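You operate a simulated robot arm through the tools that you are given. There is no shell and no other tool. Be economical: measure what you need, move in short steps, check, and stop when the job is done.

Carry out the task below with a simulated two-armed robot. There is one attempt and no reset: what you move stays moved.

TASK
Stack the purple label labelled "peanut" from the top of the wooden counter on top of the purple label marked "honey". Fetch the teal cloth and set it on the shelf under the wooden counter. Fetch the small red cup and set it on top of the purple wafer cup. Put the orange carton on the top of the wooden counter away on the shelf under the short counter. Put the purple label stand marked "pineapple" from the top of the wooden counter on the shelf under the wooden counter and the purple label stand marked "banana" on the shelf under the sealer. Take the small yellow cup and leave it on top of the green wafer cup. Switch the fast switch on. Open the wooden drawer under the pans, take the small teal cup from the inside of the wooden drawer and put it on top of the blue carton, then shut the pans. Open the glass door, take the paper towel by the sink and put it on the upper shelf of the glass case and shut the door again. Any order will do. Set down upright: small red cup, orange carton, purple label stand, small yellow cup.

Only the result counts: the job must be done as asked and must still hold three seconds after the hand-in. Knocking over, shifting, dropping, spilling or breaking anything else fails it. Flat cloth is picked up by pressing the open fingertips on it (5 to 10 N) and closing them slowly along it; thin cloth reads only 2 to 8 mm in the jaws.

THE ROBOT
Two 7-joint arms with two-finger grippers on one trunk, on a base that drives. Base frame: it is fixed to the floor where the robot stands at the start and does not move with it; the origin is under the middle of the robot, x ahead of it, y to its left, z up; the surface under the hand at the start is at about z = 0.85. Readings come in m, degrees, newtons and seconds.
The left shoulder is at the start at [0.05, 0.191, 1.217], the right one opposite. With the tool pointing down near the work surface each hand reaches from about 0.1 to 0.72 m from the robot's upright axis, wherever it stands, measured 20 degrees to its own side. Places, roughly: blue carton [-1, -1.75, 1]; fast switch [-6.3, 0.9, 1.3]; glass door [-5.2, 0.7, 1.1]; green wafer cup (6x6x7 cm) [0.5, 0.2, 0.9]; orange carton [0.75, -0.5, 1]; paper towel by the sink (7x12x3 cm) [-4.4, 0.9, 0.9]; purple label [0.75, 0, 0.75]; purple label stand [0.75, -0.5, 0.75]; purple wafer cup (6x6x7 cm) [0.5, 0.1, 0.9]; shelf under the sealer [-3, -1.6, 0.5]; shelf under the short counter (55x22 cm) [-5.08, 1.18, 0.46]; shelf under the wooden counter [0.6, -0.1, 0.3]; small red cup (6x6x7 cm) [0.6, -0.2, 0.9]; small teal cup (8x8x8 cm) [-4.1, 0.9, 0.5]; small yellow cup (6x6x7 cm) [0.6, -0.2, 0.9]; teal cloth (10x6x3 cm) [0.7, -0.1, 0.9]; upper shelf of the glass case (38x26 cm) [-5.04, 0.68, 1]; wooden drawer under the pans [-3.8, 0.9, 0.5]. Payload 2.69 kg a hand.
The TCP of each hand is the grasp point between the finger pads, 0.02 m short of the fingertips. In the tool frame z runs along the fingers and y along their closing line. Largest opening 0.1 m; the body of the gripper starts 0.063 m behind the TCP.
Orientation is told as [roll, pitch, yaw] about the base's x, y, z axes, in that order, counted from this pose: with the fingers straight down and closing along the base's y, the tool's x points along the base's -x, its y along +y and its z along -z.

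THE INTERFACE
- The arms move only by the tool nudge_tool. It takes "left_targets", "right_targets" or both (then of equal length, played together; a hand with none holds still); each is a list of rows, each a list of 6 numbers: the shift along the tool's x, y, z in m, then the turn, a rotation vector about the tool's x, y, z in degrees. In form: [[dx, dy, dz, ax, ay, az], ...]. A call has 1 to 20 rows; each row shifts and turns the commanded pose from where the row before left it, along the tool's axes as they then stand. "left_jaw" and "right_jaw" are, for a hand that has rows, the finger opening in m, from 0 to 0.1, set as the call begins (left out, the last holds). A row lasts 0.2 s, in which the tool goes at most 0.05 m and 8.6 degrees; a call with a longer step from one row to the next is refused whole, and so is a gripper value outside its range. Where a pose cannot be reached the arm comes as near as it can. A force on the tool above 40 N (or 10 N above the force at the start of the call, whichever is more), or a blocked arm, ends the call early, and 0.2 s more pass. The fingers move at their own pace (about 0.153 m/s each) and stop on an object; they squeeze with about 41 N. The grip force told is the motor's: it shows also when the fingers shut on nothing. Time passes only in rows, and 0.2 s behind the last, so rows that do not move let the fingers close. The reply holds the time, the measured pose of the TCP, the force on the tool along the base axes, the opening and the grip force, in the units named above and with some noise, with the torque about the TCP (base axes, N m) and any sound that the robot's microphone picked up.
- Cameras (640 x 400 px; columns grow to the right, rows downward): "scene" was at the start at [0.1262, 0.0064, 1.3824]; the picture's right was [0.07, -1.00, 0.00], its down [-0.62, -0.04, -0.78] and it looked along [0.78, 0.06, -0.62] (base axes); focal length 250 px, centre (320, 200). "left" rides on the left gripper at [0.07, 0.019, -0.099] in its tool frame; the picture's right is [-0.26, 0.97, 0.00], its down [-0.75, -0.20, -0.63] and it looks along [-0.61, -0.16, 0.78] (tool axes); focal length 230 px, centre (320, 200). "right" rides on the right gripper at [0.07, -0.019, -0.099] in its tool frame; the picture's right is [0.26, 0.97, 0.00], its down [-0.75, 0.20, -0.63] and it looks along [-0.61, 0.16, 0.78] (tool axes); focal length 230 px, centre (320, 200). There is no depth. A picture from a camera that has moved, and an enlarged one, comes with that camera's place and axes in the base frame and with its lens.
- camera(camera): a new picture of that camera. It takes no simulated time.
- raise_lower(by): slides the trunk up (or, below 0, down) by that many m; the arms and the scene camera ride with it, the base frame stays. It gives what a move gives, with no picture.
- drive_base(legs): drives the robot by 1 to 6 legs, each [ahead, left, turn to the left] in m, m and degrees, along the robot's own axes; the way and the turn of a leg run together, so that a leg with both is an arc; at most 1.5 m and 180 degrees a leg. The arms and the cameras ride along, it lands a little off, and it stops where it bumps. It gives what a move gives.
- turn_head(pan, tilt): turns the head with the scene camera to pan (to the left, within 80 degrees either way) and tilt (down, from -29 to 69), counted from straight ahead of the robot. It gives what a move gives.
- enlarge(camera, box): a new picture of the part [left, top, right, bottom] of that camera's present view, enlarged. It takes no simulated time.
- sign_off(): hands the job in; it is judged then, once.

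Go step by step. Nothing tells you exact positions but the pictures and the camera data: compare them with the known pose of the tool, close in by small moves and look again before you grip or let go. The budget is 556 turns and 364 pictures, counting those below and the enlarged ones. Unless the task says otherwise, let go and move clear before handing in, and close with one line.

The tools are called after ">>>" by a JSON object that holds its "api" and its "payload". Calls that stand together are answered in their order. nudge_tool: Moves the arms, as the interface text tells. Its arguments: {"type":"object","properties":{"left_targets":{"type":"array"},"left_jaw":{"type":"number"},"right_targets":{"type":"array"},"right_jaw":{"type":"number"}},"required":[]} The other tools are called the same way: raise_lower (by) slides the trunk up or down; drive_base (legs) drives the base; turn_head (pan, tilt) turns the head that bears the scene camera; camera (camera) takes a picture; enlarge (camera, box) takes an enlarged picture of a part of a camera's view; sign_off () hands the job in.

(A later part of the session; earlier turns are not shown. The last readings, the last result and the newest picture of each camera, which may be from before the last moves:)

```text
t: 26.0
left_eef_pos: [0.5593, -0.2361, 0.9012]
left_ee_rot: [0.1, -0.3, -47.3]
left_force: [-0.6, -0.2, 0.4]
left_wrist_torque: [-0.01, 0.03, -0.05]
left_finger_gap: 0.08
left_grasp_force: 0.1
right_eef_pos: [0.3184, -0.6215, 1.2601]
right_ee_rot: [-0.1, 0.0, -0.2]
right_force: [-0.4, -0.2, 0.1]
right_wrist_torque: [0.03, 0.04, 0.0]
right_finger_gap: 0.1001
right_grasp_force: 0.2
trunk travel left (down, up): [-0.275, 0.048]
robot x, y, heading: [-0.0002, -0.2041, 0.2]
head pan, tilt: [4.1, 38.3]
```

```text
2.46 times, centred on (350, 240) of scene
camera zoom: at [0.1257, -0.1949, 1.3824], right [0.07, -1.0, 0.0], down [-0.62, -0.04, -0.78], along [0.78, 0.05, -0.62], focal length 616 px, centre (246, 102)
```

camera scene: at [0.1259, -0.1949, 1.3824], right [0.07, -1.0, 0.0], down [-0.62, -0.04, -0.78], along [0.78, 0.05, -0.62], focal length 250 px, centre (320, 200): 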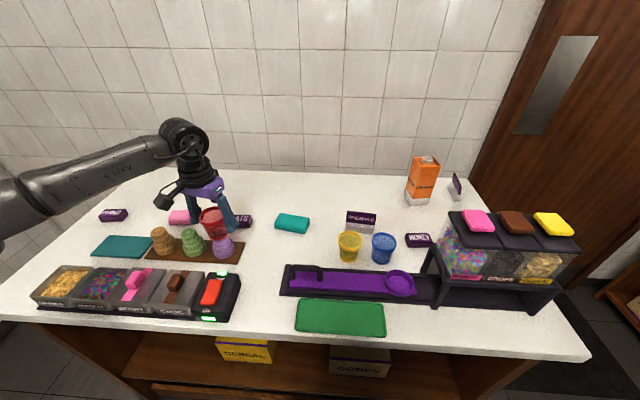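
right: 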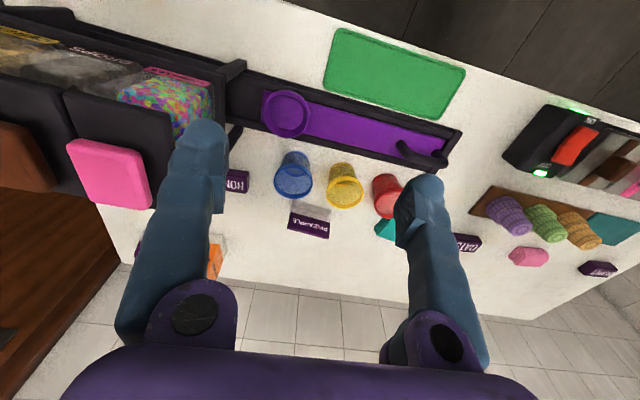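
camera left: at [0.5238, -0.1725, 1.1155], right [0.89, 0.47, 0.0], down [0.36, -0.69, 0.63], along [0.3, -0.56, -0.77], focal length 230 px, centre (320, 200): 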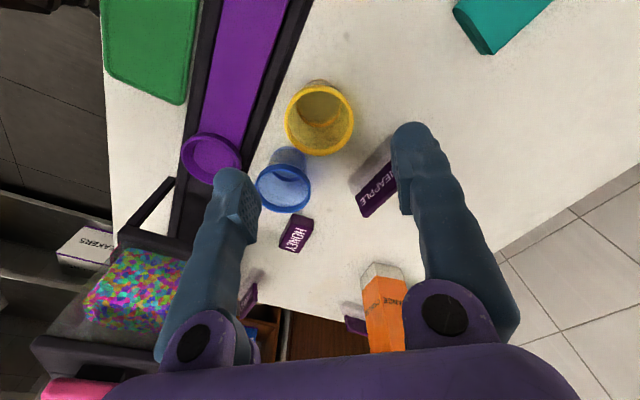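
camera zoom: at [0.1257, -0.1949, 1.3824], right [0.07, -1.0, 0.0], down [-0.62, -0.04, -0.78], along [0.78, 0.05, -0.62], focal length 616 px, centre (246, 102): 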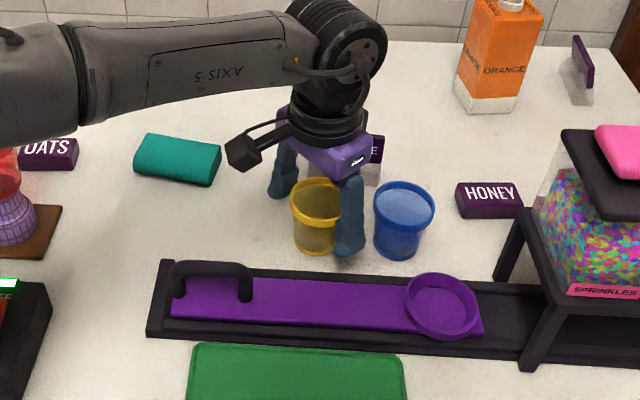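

>>> {"api": "nudge_tool", "payload": {"left_targets": [[0, 0, 0, 0, 0, 0], [0, 0, 0, 0, 0, 0], [0, 0, -0.02, 0, 0, 0], [0, 0, -0.04, 0, 0, 0], [0, 0, -0.045, 0, 0, 0], [0, 0, -0.045, 0, 0, 0], [0, 0, -0.045, 0, 0, 0], [0, 0, 0, 0, 0, -8], [0, 0, 0, 0, 0, -8], [0, 0, 0, 0, 0, -8], [0, 0, 0, 0, 0, -8], [0, 0, 0, 0, 0, -8], [0, 0, 0, 0, 0, 0]], "left_jaw": 0.0}}

>>> {"api": "camera", "payload": {"camera": "scene"}}

```text
t: 28.8
left_eef_pos: [0.5593, -0.2362, 1.0959]
left_ee_rot: [-0.1, -0.2, -7.1]
left_force: [-0.9, 0.3, 0.1]
left_wrist_torque: [0.01, -0.03, 0.03]
left_finger_gap: 0.0544
left_grasp_force: 40.8
right_eef_pos: [0.3172, -0.6216, 1.26]
right_ee_rot: [0.0, 0.1, -0.2]
right_force: [0.7, 0.3, -0.6]
right_wrist_torque: [-0.03, 0.02, 0.01]
right_finger_gap: 0.0998
right_grasp_force: 0.1
trunk travel left (down, up): [-0.275, 0.048]
robot x, y, heading: [0.0018, -0.2038, -0.4]
head pan, tilt: [4.1, 38.3]
```

```text
328 pictures are left
camera scene: at [0.1259, -0.1949, 1.3824], right [0.07, -1.0, 0.0], down [-0.62, -0.04, -0.78], along [0.78, 0.05, -0.62], focal length 250 px, centre (320, 200)
```

scene: 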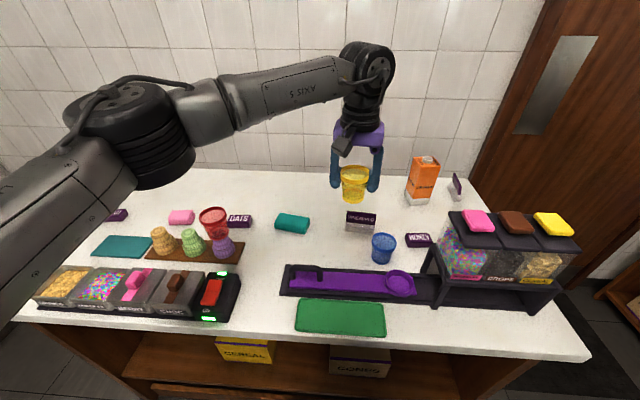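

The yellow cup is held. I'll carry it above the red cup's height over to the green wafer and turn the other way (+45), so the fingers stay clear of the red cup.

>>> {"api": "nudge_tool", "payload": {"left_targets": [[0.0062, 0.04, 0, 0, 0, 0], [0.0062, 0.04, 0, 0, 0, 0], [0.0062, 0.04, 0, 0, 0, 0], [0.0062, 0.04, 0, 0, 0, 0], [0.0062, 0.04, 0, 0, 0, 0], [0.0062, 0.04, 0, 0, 0, 0], [0.0062, 0.04, 0, 0, 0, 0], [0.0062, 0.04, 0, 0, 0, 0], [0.0062, 0.04, 0, 0, 0, 0], [0.0062, 0.04, 0, 0, 0, 0], [0, 0, 0, 0, 0, -8], [0, 0, 0, 0, 0, -8], [0, 0, 0, 0, 0, -8], [0, 0, 0, 0, 0, -8], [0, 0, 0, 0, 0, -8], [0, 0, 0, 0, 0, -8], [0, 0, 0, 0, 0, -8], [0, 0, 0, 0, 0, 0]]}}

>>> {"api": "enlarge", "payload": {"camera": "scene", "box": [130, 165, 290, 265]}}

>>> {"api": "camera", "payload": {"camera": "left"}}

```text
t: 32.6
left_eef_pos: [0.5481, 0.169, 1.0943]
left_ee_rot: [-0.4, 0.0, 48.9]
left_force: [-0.8, 0.0, -0.4]
left_wrist_torque: [-0.01, 0.0, 0.0]
left_finger_gap: 0.0543
left_grasp_force: 41.3
right_eef_pos: [0.3188, -0.6212, 1.2594]
right_ee_rot: [0.0, 0.0, -0.2]
right_force: [0.1, -0.1, 0.3]
right_wrist_torque: [-0.02, 0.02, 0.0]
right_finger_gap: 0.1
right_grasp_force: 0.1
trunk travel left (down, up): [-0.275, 0.048]
robot x, y, heading: [0.0014, -0.2023, -0.4]
head pan, tilt: [4.1, 38.3]
```

```text
4.00 times, centred on (210, 215) of scene
camera zoom: at [0.1259, -0.1949, 1.3824], right [0.07, -1.0, 0.0], down [-0.62, -0.04, -0.78], along [0.78, 0.05, -0.62], focal length 1001 px, centre (760, 140)
```

zoom: 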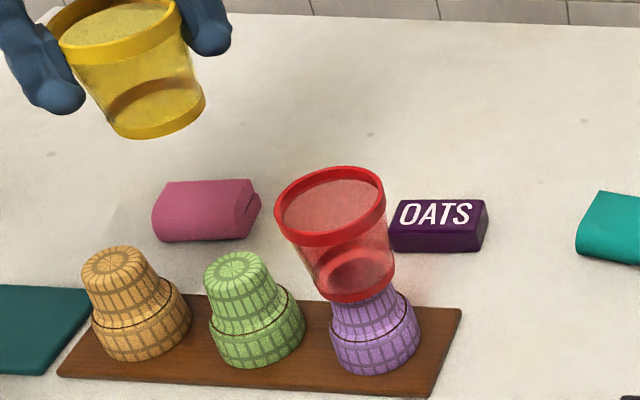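

```text
326 pictures are left
camera left: at [0.4851, 0.1281, 1.1949], right [-0.56, 0.83, 0.0], down [0.64, 0.44, 0.63], along [0.53, 0.35, -0.78], focal length 230 px, centre (320, 200)
```

left: 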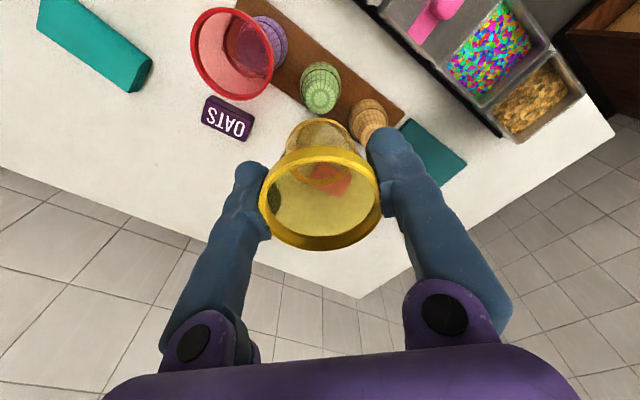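

A yaw of +49 is reachable. The green wafer top is at about [0.546, 0.167], right below. I'll descend to about 1 cm above contact.

>>> {"api": "nudge_tool", "payload": {"left_targets": [[0.002, 0, 0.03, 0, 0, 0], [0, 0, 0.04, 0, 0, 0], [0, 0, 0.035, 0, 0, 0], [0, 0, 0, 0, 0, 0]]}}

>>> {"api": "enlarge", "payload": {"camera": "scene", "box": [160, 180, 290, 270]}}

>>> {"api": "enlarge", "payload": {"camera": "left", "box": [200, 20, 440, 180]}}

```text
t: 33.6
left_eef_pos: [0.5454, 0.167, 0.9893]
left_ee_rot: [-0.2, 0.0, 48.8]
left_force: [0.1, 0.2, -1.6]
left_wrist_torque: [0.04, 0.0, 0.02]
left_finger_gap: 0.0543
left_grasp_force: 40.9
right_eef_pos: [0.3167, -0.6221, 1.2592]
right_ee_rot: [0.1, 0.0, -0.2]
right_force: [-0.2, 0.5, 0.0]
right_wrist_torque: [0.02, 0.02, -0.03]
right_finger_gap: 0.1001
right_grasp_force: 0.0
trunk travel left (down, up): [-0.275, 0.048]
robot x, y, heading: [0.0009, -0.1988, -0.0]
head pan, tilt: [4.1, 38.3]
```

```text
4.44 times, centred on (225, 225) of scene
camera zoom: at [0.1256, -0.1951, 1.3824], right [0.07, -1.0, 0.0], down [-0.62, -0.04, -0.78], along [0.78, 0.05, -0.62], focal length 1112 px, centre (742, 89)
```

zoom: 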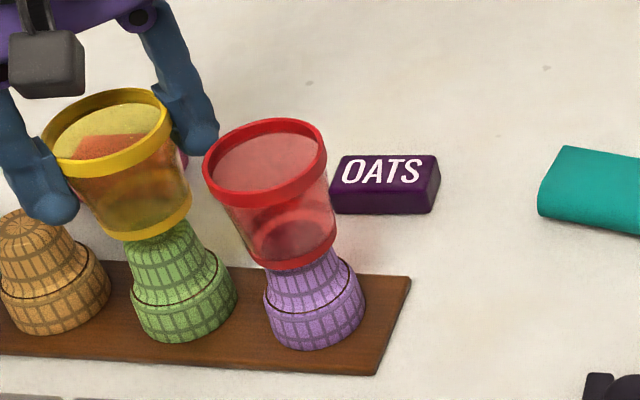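

```text
2.50 times, centred on (320, 100) of left
camera zoom: at [0.4845, 0.1266, 1.0897], right [-0.56, 0.83, 0.0], down [0.64, 0.43, 0.63], along [0.53, 0.35, -0.78], focal length 575 px, centre (320, 450)
```

zoom: 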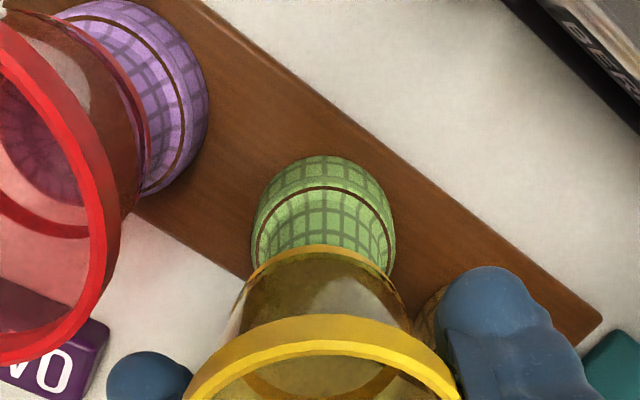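

Well aligned. I'll lower to light contact.

>>> {"api": "nudge_tool", "payload": {"left_targets": [[0, 0, 0.004, 0, 0, 0], [0, 0, 0.004, 0, 0, 0], [0, 0, 0.003, 0, 0, 0], [0, 0, 0.002, 0, 0, 0], [0, 0, 0.001, 0, 0, 0], [0, 0, 0, 0, 0, 0]]}}

>>> {"api": "enlarge", "payload": {"camera": "scene", "box": [160, 180, 290, 270]}}

```text
t: 35.0
left_eef_pos: [0.5451, 0.1666, 0.9759]
left_ee_rot: [-0.3, -0.1, 48.8]
left_force: [-0.3, -0.6, -0.1]
left_wrist_torque: [-0.01, 0.0, -0.01]
left_finger_gap: 0.0544
left_grasp_force: 41.3
right_eef_pos: [0.3175, -0.6215, 1.2599]
right_ee_rot: [0.1, 0.0, -0.3]
right_force: [0.1, 0.5, 0.7]
right_wrist_torque: [-0.02, -0.02, -0.02]
right_finger_gap: 0.1002
right_grasp_force: 0.1
trunk travel left (down, up): [-0.275, 0.048]
robot x, y, heading: [0.0022, -0.2038, -0.2]
head pan, tilt: [4.1, 38.3]
```

```text
4.44 times, centred on (225, 225) of scene
camera zoom: at [0.1259, -0.1949, 1.3824], right [0.07, -1.0, 0.0], down [-0.62, -0.04, -0.78], along [0.78, 0.05, -0.62], focal length 1112 px, centre (742, 89)
```

zoom: 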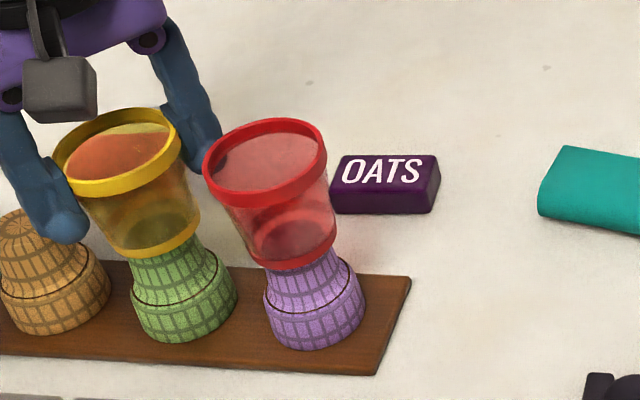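

>>> {"api": "nudge_tool", "payload": {"left_targets": [[0, 0, 0.001, 0, 0, 0], [0, 0, 0.001, 0, 0, 0], [0, 0, 0, 0, 0, 0]]}}

```text
t: 35.8
left_eef_pos: [0.545, 0.1672, 0.975]
left_ee_rot: [-0.3, 0.0, 48.8]
left_force: [-1.3, 1.5, 3.6]
left_wrist_torque: [0.1, 0.03, 0.0]
left_finger_gap: 0.0541
left_grasp_force: 40.6
right_eef_pos: [0.3174, -0.6209, 1.2602]
right_ee_rot: [0.0, -0.1, -0.1]
right_force: [0.2, 0.7, -0.2]
right_wrist_torque: [-0.01, -0.02, 0.0]
right_finger_gap: 0.0999
right_grasp_force: 0.0
trunk travel left (down, up): [-0.275, 0.048]
robot x, y, heading: [-0.0004, -0.2008, -0.4]
head pan, tilt: [4.1, 38.3]
```

Light contact of 3.6 N. I'll release and look.

>>> {"api": "nudge_tool", "payload": {"left_targets": [[0, 0, 0, 0, 0, 0], [0, 0, 0, 0, 0, 0], [0, 0, -0.02, 0, 0, 0], [0, 0, -0.04, 0, 0, 0], [0, 0, -0.05, 0, 0, 0], [0, 0, -0.04, 0, 0, 0]], "left_jaw": 0.078}}

>>> {"api": "enlarge", "payload": {"camera": "scene", "box": [80, 160, 290, 290]}}

```text
t: 37.2
left_eef_pos: [0.5478, 0.1689, 1.1259]
left_ee_rot: [-0.2, 0.0, 48.7]
left_force: [0.0, -0.2, 0.5]
left_wrist_torque: [0.0, 0.03, 0.0]
left_finger_gap: 0.0781
left_grasp_force: 0.1
right_eef_pos: [0.3171, -0.6206, 1.2599]
right_ee_rot: [-0.1, 0.0, -0.2]
right_force: [0.4, -0.1, -0.2]
right_wrist_torque: [-0.01, 0.0, 0.0]
right_finger_gap: 0.0999
right_grasp_force: 0.0
trunk travel left (down, up): [-0.275, 0.048]
robot x, y, heading: [0.0012, -0.2007, -0.3]
head pan, tilt: [4.1, 38.3]
```

```text
3.05 times, centred on (185, 225) of scene
camera zoom: at [0.1256, -0.1953, 1.3824], right [0.07, -1.0, 0.0], down [-0.62, -0.04, -0.78], along [0.78, 0.05, -0.62], focal length 763 px, centre (731, 124)
```

zoom: 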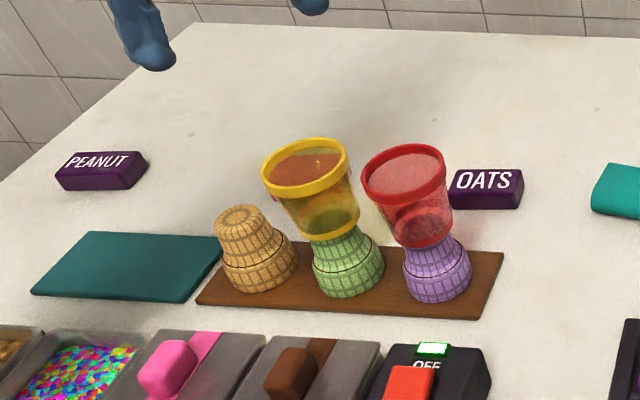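

Both cups stand on their wafers. Next is the peanut label at about [0.66, 0.485], so I'll drive left 0.45 m.

>>> {"api": "drive_base", "payload": {"legs": [[0, 0.45, 0]]}}

>>> {"api": "camera", "payload": {"camera": "scene"}}

>>> {"api": "camera", "payload": {"camera": "left"}}

```text
t: 41.6
left_eef_pos: [0.5515, 0.6142, 1.1261]
left_ee_rot: [-0.3, 0.0, 48.5]
left_force: [0.7, -0.3, -0.5]
left_wrist_torque: [-0.01, 0.0, 0.0]
left_finger_gap: 0.0781
left_grasp_force: 0.0
right_eef_pos: [0.3181, -0.1753, 1.261]
right_ee_rot: [0.1, -0.1, -0.5]
right_force: [-0.8, -0.5, -0.2]
right_wrist_torque: [-0.02, -0.02, 0.01]
right_finger_gap: 0.1001
right_grasp_force: 0.0
trunk travel left (down, up): [-0.275, 0.048]
robot x, y, heading: [0.0031, 0.2451, -0.3]
head pan, tilt: [4.1, 38.3]
```

```text
321 pictures are left
camera scene: at [0.1287, 0.2527, 1.3824], right [0.06, -1.0, 0.0], down [-0.62, -0.04, -0.78], along [0.78, 0.05, -0.62], focal length 250 px, centre (320, 200)
```

scene: 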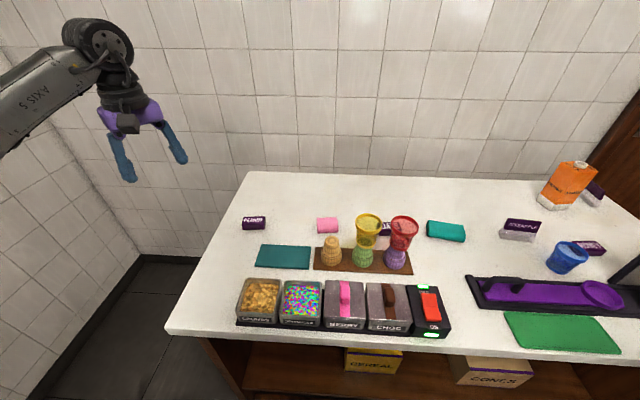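

```text
320 pictures are left
camera left: at [0.4897, 0.5746, 1.225], right [-0.55, 0.83, 0.0], down [0.65, 0.43, 0.63], along [0.53, 0.34, -0.78], focal length 230 px, centre (320, 200)
```

left: 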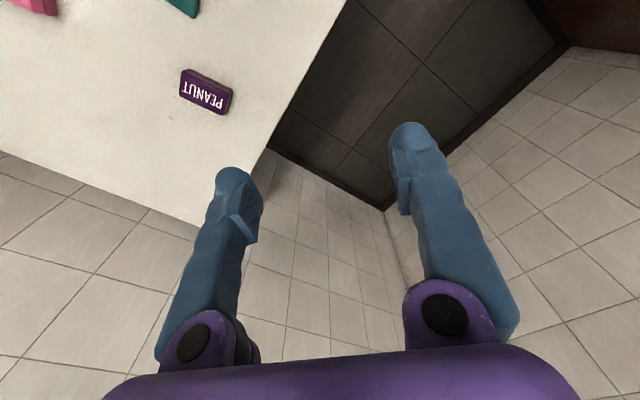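

The peanut label measures [0.656, 0.483]. I'll turn the hand to yaw 0 and hover above it.

>>> {"api": "nudge_tool", "payload": {"left_targets": [[0, 0, 0, 0, 0, 8.1], [0, 0, 0, 0, 0, 8.1], [0, 0, 0, 0, 0, 8.1], [0, 0, 0, 0, 0, 8.1], [0, 0, 0, 0, 0, 8.1], [0, 0, 0, 0, 0, 8.1], [-0.021, -0.0262, 0.026, 0, 0, 0], [-0.021, -0.0262, 0.026, 0, 0, 0], [-0.021, -0.0262, 0.026, 0, 0, 0], [-0.021, -0.0262, 0.026, 0, 0, 0], [-0.021, -0.0262, 0.026, 0, 0, 0], [0, 0, 0, 0, 0, 0]], "left_jaw": 0.09}}

>>> {"api": "camera", "payload": {"camera": "left"}}

>>> {"api": "enlarge", "payload": {"camera": "scene", "box": [190, 170, 320, 250]}}

```text
t: 44.2
left_eef_pos: [0.6548, 0.4855, 0.9954]
left_ee_rot: [-0.1, -0.3, -0.1]
left_force: [-0.1, 0.7, 0.2]
left_wrist_torque: [0.01, 0.0, -0.01]
left_finger_gap: 0.09
left_grasp_force: 0.2
right_eef_pos: [0.3171, -0.1751, 1.2599]
right_ee_rot: [0.0, -0.1, -0.5]
right_force: [-1.0, -0.2, 0.6]
right_wrist_torque: [-0.04, -0.02, 0.03]
right_finger_gap: 0.0999
right_grasp_force: 0.1
trunk travel left (down, up): [-0.275, 0.048]
robot x, y, heading: [0.005, 0.249, -0.4]
head pan, tilt: [4.1, 38.3]
```

```text
319 pictures are left
camera left: at [0.5834, 0.5039, 1.0959], right [0.26, 0.97, 0.0], down [0.75, -0.2, 0.63], along [0.61, -0.17, -0.77], focal length 230 px, centre (320, 200)
```

left: 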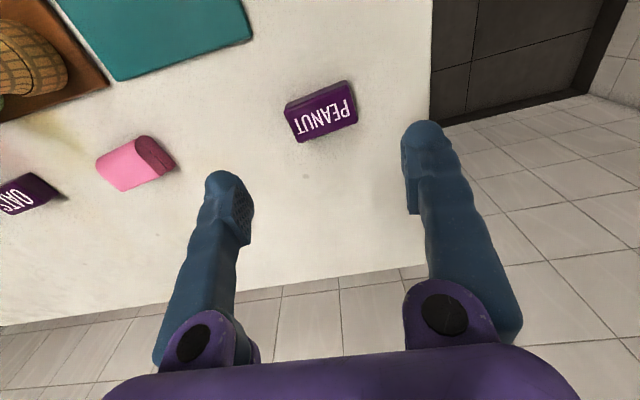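

```text
4.92 times, centred on (255, 210) of scene
camera zoom: at [0.1282, 0.2532, 1.3825], right [0.06, -1.0, 0.0], down [-0.62, -0.04, -0.78], along [0.78, 0.05, -0.62], focal length 1232 px, centre (640, 151)
```

zoom: 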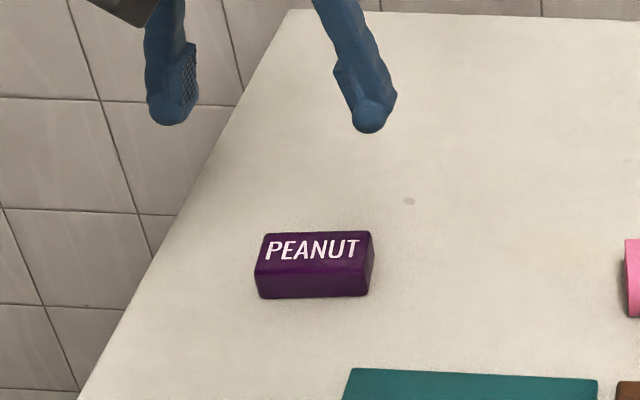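

The label lies about 6 x 3.6 cm at [0.658, 0.485], yaw +6. I'll align and descend to grip its ends.

>>> {"api": "nudge_tool", "payload": {"left_targets": [[-0.003, 0, 0.02, 0, 0, -5.8], [0, 0, 0.04, 0, 0, 0], [0, 0, 0.04, 0, 0, 0], [0, 0, 0.017, 0, 0, 0], [0, 0, 0, 0, 0, 0]]}}

>>> {"api": "camera", "payload": {"camera": "left"}}

>>> {"api": "enlarge", "payload": {"camera": "scene", "box": [190, 170, 320, 250]}}

```text
t: 45.5
left_eef_pos: [0.6593, 0.4852, 0.8807]
left_ee_rot: [-0.3, -0.3, 5.5]
left_force: [-0.3, 0.1, 0.6]
left_wrist_torque: [0.01, -0.01, -0.01]
left_finger_gap: 0.09
left_grasp_force: 0.1
right_eef_pos: [0.3176, -0.1755, 1.2595]
right_ee_rot: [0.0, 0.0, -0.5]
right_force: [0.1, 0.8, 0.6]
right_wrist_torque: [0.03, 0.01, 0.02]
right_finger_gap: 0.1
right_grasp_force: 0.1
trunk travel left (down, up): [-0.275, 0.048]
robot x, y, heading: [0.0046, 0.2454, -0.5]
head pan, tilt: [4.1, 38.3]
```

```text
317 pictures are left
camera left: at [0.5864, 0.4952, 0.9789], right [0.16, 0.99, 0.0], down [0.76, -0.12, 0.63], along [0.62, -0.1, -0.77], focal length 230 px, centre (320, 200)
```

left: 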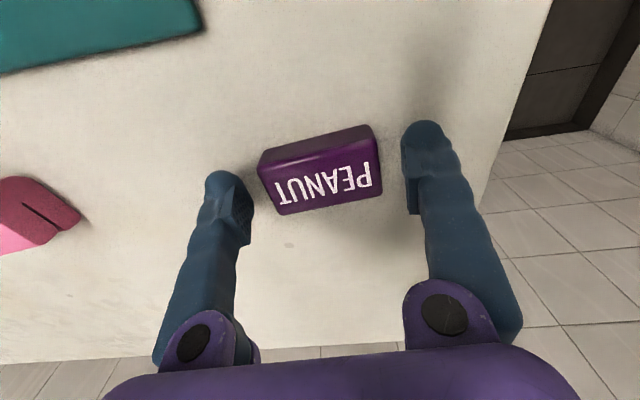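

```text
4.92 times, centred on (255, 210) of scene
camera zoom: at [0.1286, 0.2526, 1.3824], right [0.06, -1.0, 0.0], down [-0.62, -0.04, -0.78], along [0.78, 0.05, -0.62], focal length 1232 px, centre (640, 151)
```

zoom: 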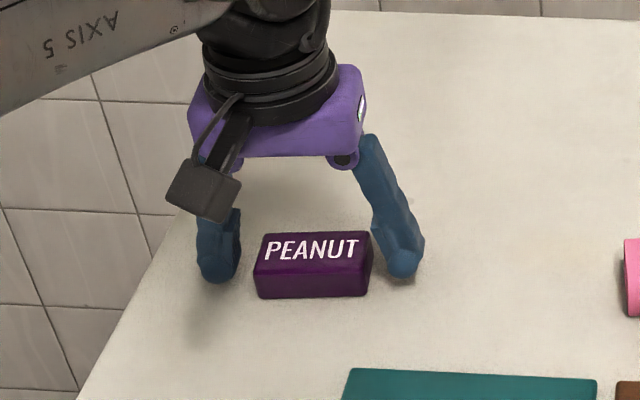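

The fingers straddle the label's ends. I'll shift 4 mm back, close and lift.

>>> {"api": "nudge_tool", "payload": {"left_targets": [[0.004, -0.002, 0.002, 0, 0, 0], [0, 0, 0, 0, 0, 0], [0, 0, 0, 0, 0, 0]], "left_jaw": 0.0}}

>>> {"api": "nudge_tool", "payload": {"left_targets": [[0, 0, -0.03, 0, 0, 0], [0, 0, -0.04, 0, 0, 0], [0, 0, -0.04, 0, 0, 0], [0, 0, -0.04, 0, 0, 0], [0, 0, 0, 0, 0, 0]]}}

>>> {"api": "camera", "payload": {"camera": "left"}}

>>> {"api": "camera", "payload": {"camera": "scene"}}

```text
t: 46.2
left_eef_pos: [0.6555, 0.4808, 0.8801]
left_ee_rot: [-0.2, -0.4, 5.7]
left_force: [3.5, 1.1, 11.3]
left_wrist_torque: [0.13, 0.01, -0.05]
left_finger_gap: 0.0644
left_grasp_force: 41.2
right_eef_pos: [0.3177, -0.1754, 1.2607]
right_ee_rot: [0.1, -0.2, -0.5]
right_force: [-0.2, 1.4, 0.9]
right_wrist_torque: [0.01, -0.04, 0.03]
right_finger_gap: 0.1
right_grasp_force: 0.0
trunk travel left (down, up): [-0.275, 0.048]
robot x, y, heading: [0.0043, 0.2463, -0.2]
head pan, tilt: [4.1, 38.3]
```

```text
t: 47.5
left_eef_pos: [0.6561, 0.4816, 1.0259]
left_ee_rot: [-0.2, -0.1, 5.6]
left_force: [-0.2, -0.5, 0.0]
left_wrist_torque: [0.01, 0.01, -0.02]
left_finger_gap: 0.0644
left_grasp_force: 40.8
right_eef_pos: [0.3173, -0.1748, 1.2598]
right_ee_rot: [0.0, 0.0, -0.5]
right_force: [-0.2, -0.5, -0.3]
right_wrist_torque: [-0.01, -0.03, 0.0]
right_finger_gap: 0.1
right_grasp_force: 0.0
trunk travel left (down, up): [-0.275, 0.048]
robot x, y, heading: [0.0004, 0.2481, -0.5]
head pan, tilt: [4.1, 38.3]
```

```text
315 pictures are left
camera left: at [0.584, 0.4929, 1.127], right [0.16, 0.99, 0.0], down [0.76, -0.12, 0.63], along [0.62, -0.1, -0.77], focal length 230 px, centre (320, 200)
```

left: 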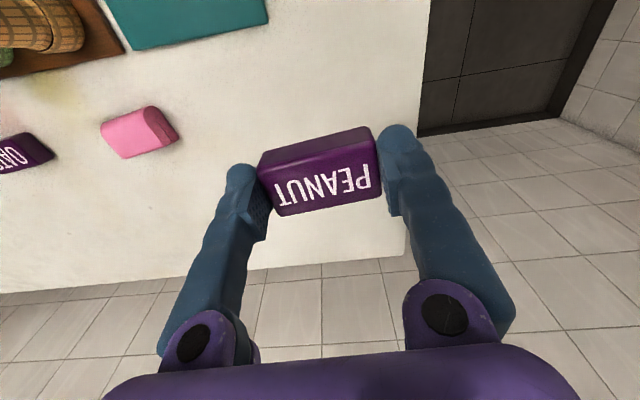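

```text
314 pictures are left
camera scene: at [0.1291, 0.2529, 1.3823], right [0.06, -1.0, 0.0], down [-0.62, -0.04, -0.78], along [0.78, 0.05, -0.62], focal length 250 px, centre (320, 200)
```

scene: 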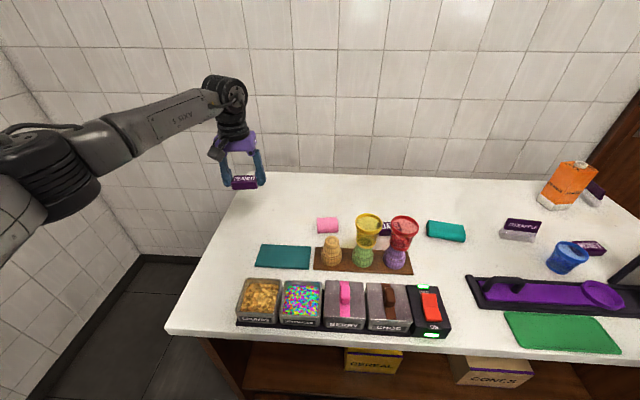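

The peanut label is held. I'll lift it well clear of the cups and drive right 0.75 m towards honey.

>>> {"api": "nudge_tool", "payload": {"left_targets": [[0, 0, -0.04, 0, 0, 0], [0, 0, -0.04, 0, 0, 0], [0, 0, -0.04, 0, 0, 0], [0.03, 0, -0.02, 0, 0, 0], [0, 0, 0, 0, 0, 0]]}}

>>> {"api": "drive_base", "payload": {"legs": [[0, -0.75, 0]]}}

>>> {"api": "camera", "payload": {"camera": "scene"}}

>>> {"api": "camera", "payload": {"camera": "left"}}

```text
t: 48.6
left_eef_pos: [0.6252, 0.4773, 1.1672]
left_ee_rot: [-0.2, -0.1, 5.7]
left_force: [0.2, -0.5, -0.8]
left_wrist_torque: [0.01, 0.01, 0.02]
left_finger_gap: 0.0647
left_grasp_force: 40.7
right_eef_pos: [0.3179, -0.176, 1.2589]
right_ee_rot: [0.0, 0.0, -0.4]
right_force: [0.7, -0.6, 0.0]
right_wrist_torque: [0.05, -0.01, 0.02]
right_finger_gap: 0.0999
right_grasp_force: 0.1
trunk travel left (down, up): [-0.275, 0.048]
robot x, y, heading: [0.0018, 0.2465, -0.6]
head pan, tilt: [4.1, 38.3]
```

```text
t: 55.6
left_eef_pos: [0.6181, -0.2727, 1.1667]
left_ee_rot: [-0.2, -0.1, 5.5]
left_force: [-0.4, 0.3, -0.5]
left_wrist_torque: [-0.03, 0.0, 0.01]
left_finger_gap: 0.0642
left_grasp_force: 41.4
right_eef_pos: [0.3097, -0.9264, 1.2607]
right_ee_rot: [0.0, 0.0, -0.6]
right_force: [0.0, 0.1, 0.8]
right_wrist_torque: [-0.04, -0.01, 0.02]
right_finger_gap: 0.1
right_grasp_force: 0.1
trunk travel left (down, up): [-0.275, 0.048]
robot x, y, heading: [-0.0043, -0.5039, -0.9]
head pan, tilt: [4.1, 38.3]
```

```text
313 pictures are left
camera scene: at [0.1215, -0.4971, 1.3824], right [0.06, -1.0, 0.0], down [-0.62, -0.04, -0.78], along [0.78, 0.05, -0.62], focal length 250 px, centre (320, 200)
```

scene: 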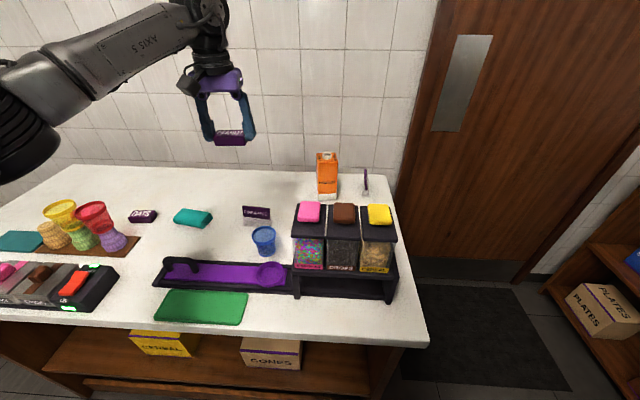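

```text
312 pictures are left
camera left: at [0.5454, -0.2611, 1.2662], right [0.16, 0.99, 0.0], down [0.76, -0.12, 0.63], along [0.62, -0.1, -0.77], focal length 230 px, centre (320, 200)
```

left: 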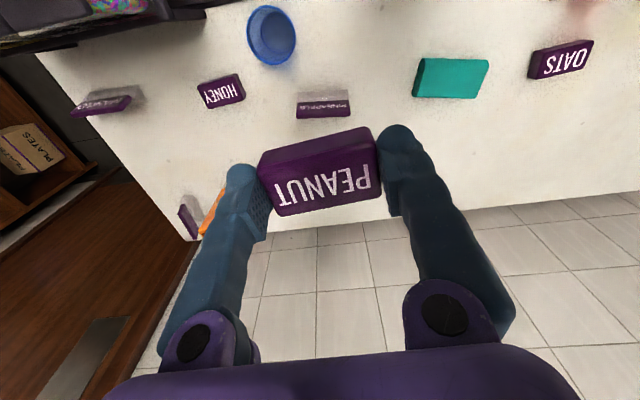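

Honey measures about [0.614, -0.43]. I'll zoom in for its orientation, and look at the other label stands too.

>>> {"api": "enlarge", "payload": {"camera": "left", "box": [60, 60, 260, 240]}}

>>> {"api": "enlarge", "payload": {"camera": "scene", "box": [220, 140, 420, 280]}}

```text
2.22 times, centred on (160, 150) of left
camera zoom: at [0.5454, -0.2611, 1.2662], right [0.16, 0.99, 0.0], down [0.76, -0.12, 0.63], along [0.62, -0.1, -0.77], focal length 511 px, centre (676, 311)
```

zoom: 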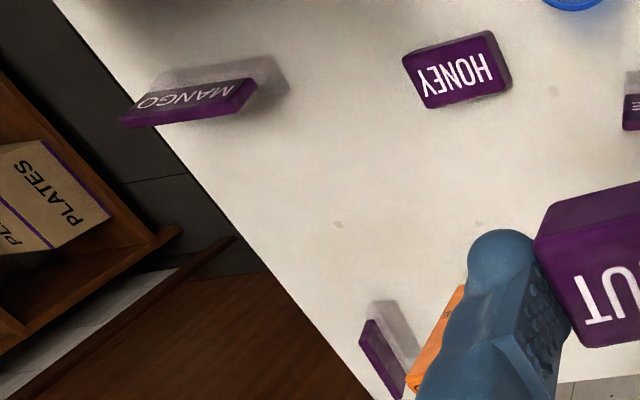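

```text
2.86 times, centred on (320, 210) of scene
camera zoom: at [0.1215, -0.4971, 1.3824], right [0.06, -1.0, 0.0], down [-0.62, -0.04, -0.78], along [0.78, 0.05, -0.62], focal length 715 px, centre (320, 171)
```

zoom: 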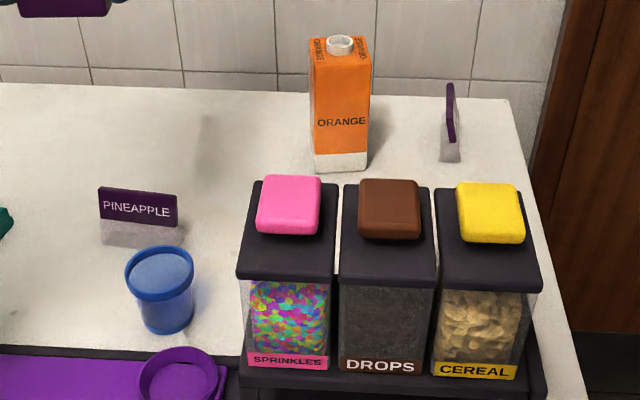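

Honey lies at [0.615, -0.427], yaw +4. The dispenser lids are close on the near side, so I'll turn the hand to about -20 to keep the wrist camera clear of them. I'll move above honey while still high.

>>> {"api": "nudge_tool", "payload": {"left_targets": [[0, 0, 0, 0, 0, 8.5], [0, 0, 0, 0, 0, 8.5], [0, 0, 0, 0, 0, 8.5], [-0.0123, -0.0365, 0, 0, 0, 0], [-0.0123, -0.0365, 0, 0, 0, 0], [-0.0123, -0.0365, 0, 0, 0, 0], [-0.0123, -0.0365, 0, 0, 0, 0], [0, 0, 0, 0, 0, 0]]}}

>>> {"api": "camera", "payload": {"camera": "left"}}

>>> {"api": "camera", "payload": {"camera": "scene"}}

>>> {"api": "camera", "payload": {"camera": "right"}}

```text
t: 57.4
left_eef_pos: [0.6155, -0.4265, 1.166]
left_ee_rot: [-0.1, -0.1, -19.8]
left_force: [-0.7, -0.4, -1.2]
left_wrist_torque: [0.0, -0.02, 0.01]
left_finger_gap: 0.0641
left_grasp_force: 40.8
right_eef_pos: [0.3097, -0.9253, 1.2613]
right_ee_rot: [0.0, 0.1, -0.5]
right_force: [-0.6, 1.0, 0.4]
right_wrist_torque: [0.04, 0.01, -0.03]
right_finger_gap: 0.1
right_grasp_force: 0.0
trunk travel left (down, up): [-0.275, 0.048]
robot x, y, heading: [-0.0051, -0.5028, -0.4]
head pan, tilt: [4.1, 38.3]
```

```text
309 pictures are left
camera left: at [0.5537, -0.3851, 1.2662], right [0.57, 0.82, 0.0], down [0.64, -0.44, 0.63], along [0.52, -0.36, -0.77], focal length 230 px, centre (320, 200)
```

left: 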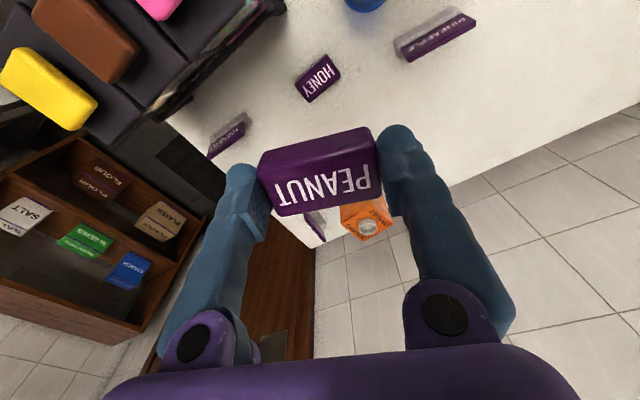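

```text
308 pictures are left
camera scene: at [0.1216, -0.4961, 1.3824], right [0.06, -1.0, 0.0], down [-0.62, -0.04, -0.78], along [0.78, 0.05, -0.62], focal length 250 px, centre (320, 200)
```

scene: 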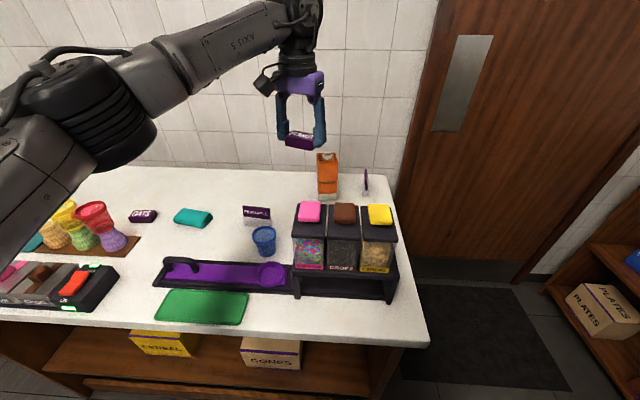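

```text
307 pictures are left
camera right: at [0.2393, -0.942, 1.3584], right [-0.25, 0.97, 0.0], down [0.75, 0.19, 0.63], along [0.61, 0.16, -0.78], focal length 230 px, centre (320, 200)
```

right: 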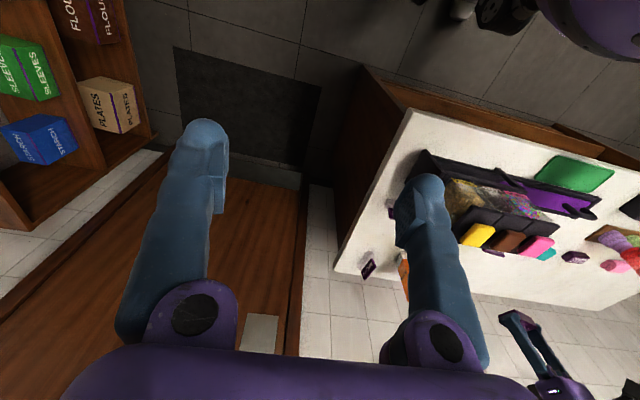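

The dispenser corner is at about [0.536, -0.41, 1.05], so I'll turn a bit more (to -29) for camera clearance. Then I'll descend in stages.

>>> {"api": "nudge_tool", "payload": {"left_targets": [[0, 0, 0, 0, 0, 8.5], [-0.004, 0.001, 0.04, 0, 0, 0], [0, 0, 0.04, 0, 0, 0], [0, 0, 0.04, 0, 0, 0], [0, 0, 0.03, 0, 0, 0], [0, 0, 0, 0, 0, 0]]}}

>>> {"api": "camera", "payload": {"camera": "left"}}

>>> {"api": "enlarge", "payload": {"camera": "scene", "box": [220, 120, 420, 260]}}

```text
t: 58.8
left_eef_pos: [0.6189, -0.4273, 1.0176]
left_ee_rot: [-0.1, -0.3, -28.4]
left_force: [0.5, -0.2, -1.4]
left_wrist_torque: [-0.02, 0.0, -0.01]
left_finger_gap: 0.0644
left_grasp_force: 40.6
right_eef_pos: [0.3101, -0.9252, 1.2596]
right_ee_rot: [0.0, 0.0, -0.6]
right_force: [0.2, -0.2, -0.2]
right_wrist_torque: [0.0, -0.03, -0.02]
right_finger_gap: 0.1
right_grasp_force: 0.1
trunk travel left (down, up): [-0.275, 0.048]
robot x, y, heading: [-0.0027, -0.5012, -0.3]
head pan, tilt: [4.1, 38.3]
```

```text
306 pictures are left
camera left: at [0.5645, -0.3792, 1.1171], right [0.69, 0.73, 0.0], down [0.56, -0.53, 0.63], along [0.46, -0.43, -0.77], focal length 230 px, centre (320, 200)
```

left: 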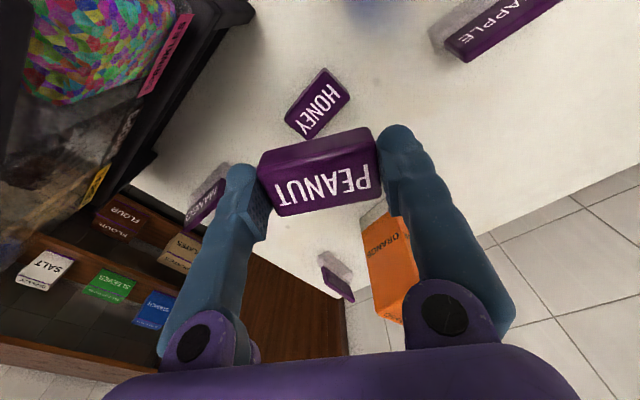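

```text
2.86 times, centred on (320, 190) of scene
camera zoom: at [0.1214, -0.4971, 1.3824], right [0.06, -1.0, 0.0], down [-0.62, -0.04, -0.78], along [0.78, 0.05, -0.62], focal length 715 px, centre (320, 229)
```

zoom: 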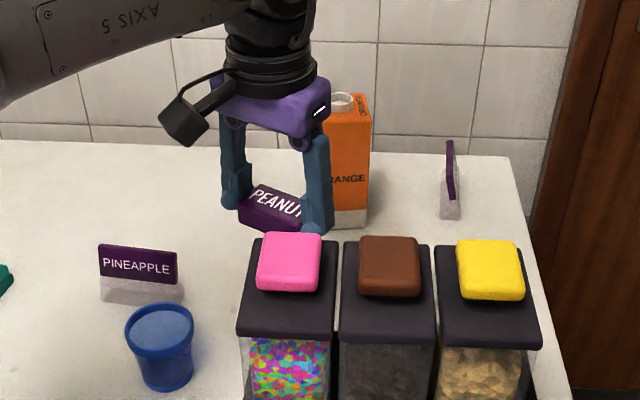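

Honey is confirmed at [0.614, -0.427], below the held label. I'll descend to just above it.

>>> {"api": "nudge_tool", "payload": {"left_targets": [[0.002, 0, 0.035, 0, 0, 0], [0, 0, 0.035, 0, 0, 0], [0, 0, 0.025, 0, 0, 0], [0, 0, 0, 0, 0, 0]]}}

>>> {"api": "camera", "payload": {"camera": "left"}}

>>> {"api": "enlarge", "payload": {"camera": "scene", "box": [220, 120, 420, 260]}}

```text
t: 59.8
left_eef_pos: [0.6185, -0.4284, 0.9204]
left_ee_rot: [-0.1, -0.2, -28.3]
left_force: [-0.3, -0.5, -0.9]
left_wrist_torque: [0.0, -0.03, -0.04]
left_finger_gap: 0.0645
left_grasp_force: 41.4
right_eef_pos: [0.3102, -0.925, 1.2597]
right_ee_rot: [0.0, 0.0, -0.6]
right_force: [0.5, -0.6, 0.6]
right_wrist_torque: [-0.03, 0.02, 0.0]
right_finger_gap: 0.1
right_grasp_force: 0.0
trunk travel left (down, up): [-0.275, 0.048]
robot x, y, heading: [-0.006, -0.5031, -0.4]
head pan, tilt: [4.1, 38.3]
```

```text
304 pictures are left
camera left: at [0.5642, -0.3794, 1.0208], right [0.69, 0.73, 0.0], down [0.56, -0.53, 0.63], along [0.46, -0.43, -0.77], focal length 230 px, centre (320, 200)
```

left: 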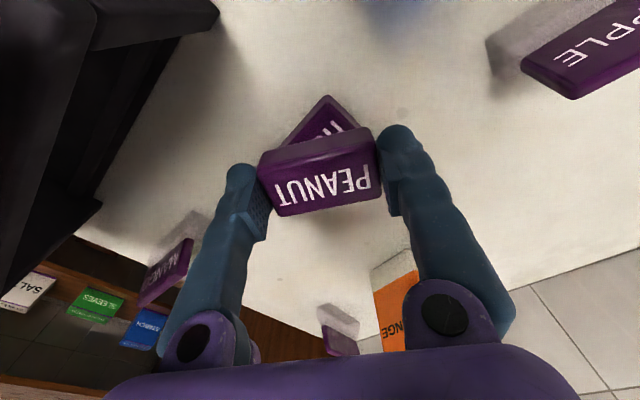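

```text
2.86 times, centred on (320, 190) of scene
camera zoom: at [0.1214, -0.4971, 1.3824], right [0.06, -1.0, 0.0], down [-0.62, -0.04, -0.78], along [0.78, 0.05, -0.62], focal length 715 px, centre (320, 229)
```

zoom: 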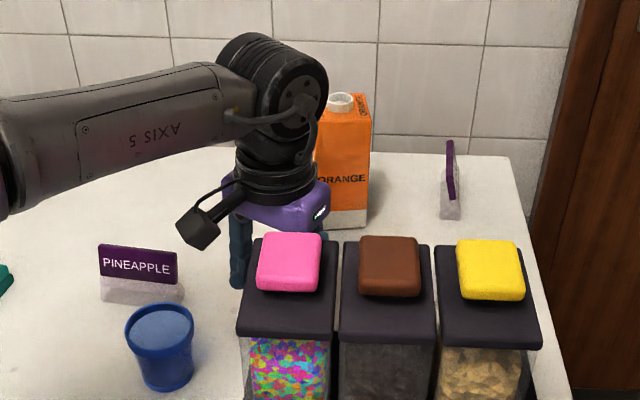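

>>> {"api": "nudge_tool", "payload": {"left_targets": [[0.003, 0, 0.004, 0, 0, 0], [0, 0, 0.004, 0, 0, 0], [0, 0, 0.003, 0, 0, 0], [0, 0, 0, 0, 0, 0]]}}

```text
t: 60.8
left_eef_pos: [0.615, -0.4267, 0.91]
left_ee_rot: [-0.1, -0.2, -28.5]
left_force: [0.1, -0.7, -0.4]
left_wrist_torque: [0.06, 0.01, 0.03]
left_finger_gap: 0.0644
left_grasp_force: 41.1
right_eef_pos: [0.3102, -0.9251, 1.2603]
right_ee_rot: [0.1, -0.1, -0.5]
right_force: [-0.4, -0.4, -0.2]
right_wrist_torque: [-0.02, 0.01, -0.03]
right_finger_gap: 0.1
right_grasp_force: 0.1
trunk travel left (down, up): [-0.275, 0.048]
robot x, y, heading: [-0.0065, -0.5044, -0.5]
head pan, tilt: [4.1, 38.3]
```

>>> {"api": "nudge_tool", "payload": {"left_targets": [[0, 0, 0.002, 0, 0, 0], [0, 0, 0.002, 0, 0, 0], [0, 0, 0, 0, 0, 0]]}}

```text
t: 61.6
left_eef_pos: [0.6151, -0.4259, 0.9071]
left_ee_rot: [-0.2, -0.3, -28.4]
left_force: [-0.4, -0.1, 0.0]
left_wrist_torque: [0.02, -0.03, -0.02]
left_finger_gap: 0.0644
left_grasp_force: 41.2
right_eef_pos: [0.3098, -0.9236, 1.2616]
right_ee_rot: [0.0, 0.0, -0.6]
right_force: [-0.9, 0.7, 0.6]
right_wrist_torque: [0.0, -0.01, 0.0]
right_finger_gap: 0.0999
right_grasp_force: 0.1
trunk travel left (down, up): [-0.275, 0.048]
robot x, y, heading: [-0.0041, -0.5055, -0.3]
head pan, tilt: [4.1, 38.3]
```

>>> {"api": "nudge_tool", "payload": {"left_targets": [[0, 0, 0.002, 0, 0, 0], [0, 0, 0.002, 0, 0, 0], [0, 0, 0, 0, 0, 0]]}}

>>> {"api": "camera", "payload": {"camera": "left"}}

```text
t: 62.4
left_eef_pos: [0.6147, -0.4261, 0.9026]
left_ee_rot: [-0.1, -0.3, -28.4]
left_force: [0.3, 0.5, 2.0]
left_wrist_torque: [-0.03, -0.02, -0.01]
left_finger_gap: 0.0643
left_grasp_force: 41.1
right_eef_pos: [0.3089, -0.9246, 1.2597]
right_ee_rot: [0.0, 0.0, -0.7]
right_force: [-0.3, 0.0, -0.1]
right_wrist_torque: [0.02, -0.02, -0.04]
right_finger_gap: 0.1003
right_grasp_force: 0.0
trunk travel left (down, up): [-0.275, 0.048]
robot x, y, heading: [-0.0033, -0.5016, -0.6]
head pan, tilt: [4.1, 38.3]
```

```text
302 pictures are left
camera left: at [0.5614, -0.3766, 1.0026], right [0.69, 0.73, 0.0], down [0.56, -0.53, 0.63], along [0.46, -0.43, -0.77], focal length 230 px, centre (320, 200)
```

left: 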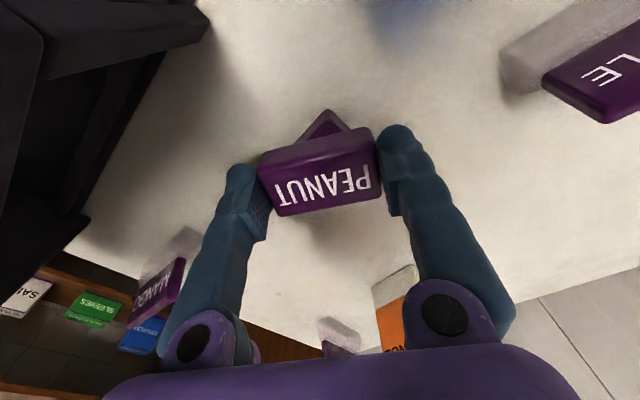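

Contact is beginning. One more millimetre, then I'll release and rise.

>>> {"api": "nudge_tool", "payload": {"left_targets": [[0, 0, 0.001, 0, 0, 0], [0, 0, 0, 0, 0, 0]]}}

>>> {"api": "nudge_tool", "payload": {"left_targets": [[0, 0, 0, 0, 0, 0], [0, 0, 0, 0, 0, 0], [0, 0, -0.01, 0, 0, 0], [0, 0, -0.03, 0, 0, 0], [0, 0, -0.04, 0, 0, 0], [0, 0, -0.04, 0, 0, 0], [0, 0, -0.04, 0, 0, 0]], "left_jaw": 0.08}}

>>> {"api": "camera", "payload": {"camera": "left"}}

>>> {"api": "camera", "payload": {"camera": "scene"}}

```text
t: 63.0
left_eef_pos: [0.6149, -0.4271, 0.9033]
left_ee_rot: [0.0, -0.3, -28.5]
left_force: [-0.5, 1.0, 5.1]
left_wrist_torque: [0.05, 0.02, 0.02]
left_finger_gap: 0.0643
left_grasp_force: 40.9
right_eef_pos: [0.3095, -0.9247, 1.2608]
right_ee_rot: [0.0, -0.1, -0.5]
right_force: [0.1, -0.2, 0.1]
right_wrist_torque: [0.03, 0.0, 0.0]
right_finger_gap: 0.1
right_grasp_force: 0.0
trunk travel left (down, up): [-0.275, 0.048]
robot x, y, heading: [-0.0012, -0.5067, -0.8]
head pan, tilt: [4.1, 38.3]
```

```text
t: 64.6
left_eef_pos: [0.6132, -0.4242, 1.0617]
left_ee_rot: [0.0, -0.3, -28.4]
left_force: [-0.9, -0.8, 0.7]
left_wrist_torque: [0.0, 0.01, 0.0]
left_finger_gap: 0.0802
left_grasp_force: 0.0
right_eef_pos: [0.309, -0.9255, 1.2613]
right_ee_rot: [0.2, 0.0, -0.6]
right_force: [-0.3, -0.2, -0.3]
right_wrist_torque: [-0.04, -0.03, 0.02]
right_finger_gap: 0.0999
right_grasp_force: 0.0
trunk travel left (down, up): [-0.275, 0.048]
robot x, y, heading: [-0.0015, -0.5029, -0.5]
head pan, tilt: [4.1, 38.3]
```

```text
301 pictures are left
camera left: at [0.5589, -0.3743, 1.1616], right [0.69, 0.73, 0.0], down [0.56, -0.53, 0.63], along [0.46, -0.43, -0.77], focal length 230 px, centre (320, 200)
```

left: 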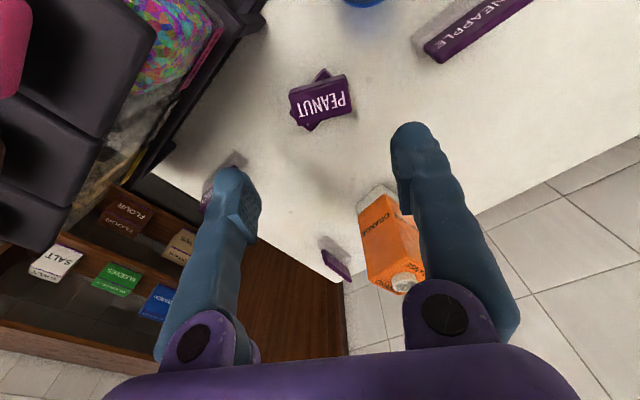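

```text
300 pictures are left
camera scene: at [0.121, -0.4972, 1.3824], right [0.06, -1.0, 0.0], down [-0.62, -0.04, -0.78], along [0.78, 0.05, -0.62], focal length 250 px, centre (320, 200)
```

scene: 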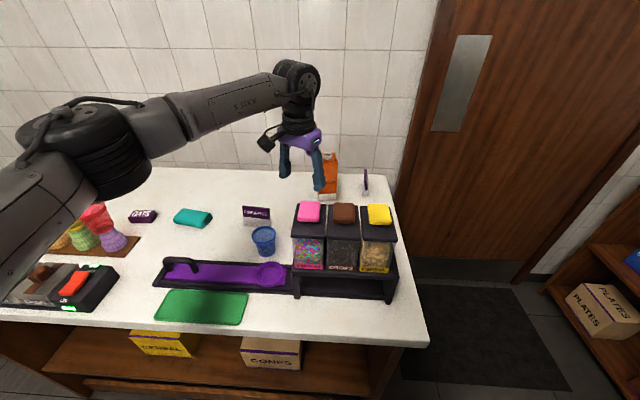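

Peanut is stacked on honey. Before I grasp anything for the shelf, I'll back off and look at the shelf under the counter. I'll raise the left hand first.

>>> {"api": "nudge_tool", "payload": {"left_targets": [[0, 0, -0.04, 0, 0, 0], [0.03, 0, -0.03, 0, 0, 0], [0.04, 0, -0.02, 0, 0, 0], [0.04, 0.0, -0.02, 0, 0, 0], [0.04, 0.0, -0.02, 0, 0, 0]]}}

>>> {"api": "drive_base", "payload": {"legs": [[-0.6, 0.3, 0]]}}

>>> {"api": "camera", "payload": {"camera": "scene"}}

```text
t: 65.8
left_eef_pos: [0.4809, -0.3514, 1.1915]
left_ee_rot: [0.0, -0.2, -28.4]
left_force: [0.2, -0.3, 0.7]
left_wrist_torque: [-0.01, -0.02, 0.01]
left_finger_gap: 0.0798
left_grasp_force: 0.1
right_eef_pos: [0.3089, -0.9241, 1.2604]
right_ee_rot: [0.0, -0.1, -0.6]
right_force: [-0.1, -0.5, -0.2]
right_wrist_torque: [0.01, -0.01, 0.02]
right_finger_gap: 0.1002
right_grasp_force: 0.0
trunk travel left (down, up): [-0.275, 0.048]
robot x, y, heading: [-0.0067, -0.5012, -0.6]
head pan, tilt: [4.1, 38.3]
```

```text
t: 69.6
left_eef_pos: [-0.1199, -0.0471, 1.192]
left_ee_rot: [-0.1, -0.2, -28.3]
left_force: [0.2, 0.3, 0.7]
left_wrist_torque: [0.01, -0.02, 0.01]
left_finger_gap: 0.08
left_grasp_force: 0.1
right_eef_pos: [-0.2909, -0.6198, 1.2601]
right_ee_rot: [0.0, 0.0, -0.5]
right_force: [-0.6, 0.0, -0.2]
right_wrist_torque: [0.0, 0.02, 0.03]
right_finger_gap: 0.1
right_grasp_force: 0.0
trunk travel left (down, up): [-0.275, 0.048]
robot x, y, heading: [-0.6041, -0.1952, -0.5]
head pan, tilt: [4.1, 38.3]
```

```text
299 pictures are left
camera scene: at [-0.4802, -0.1914, 1.3824], right [0.06, -1.0, 0.0], down [-0.62, -0.04, -0.78], along [0.78, 0.05, -0.62], focal length 250 px, centre (320, 200)
```

scene: 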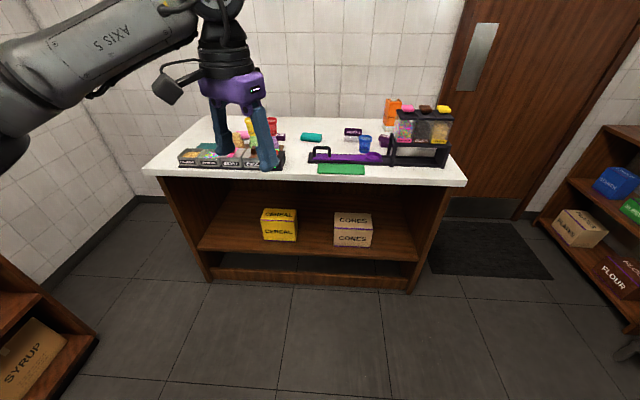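

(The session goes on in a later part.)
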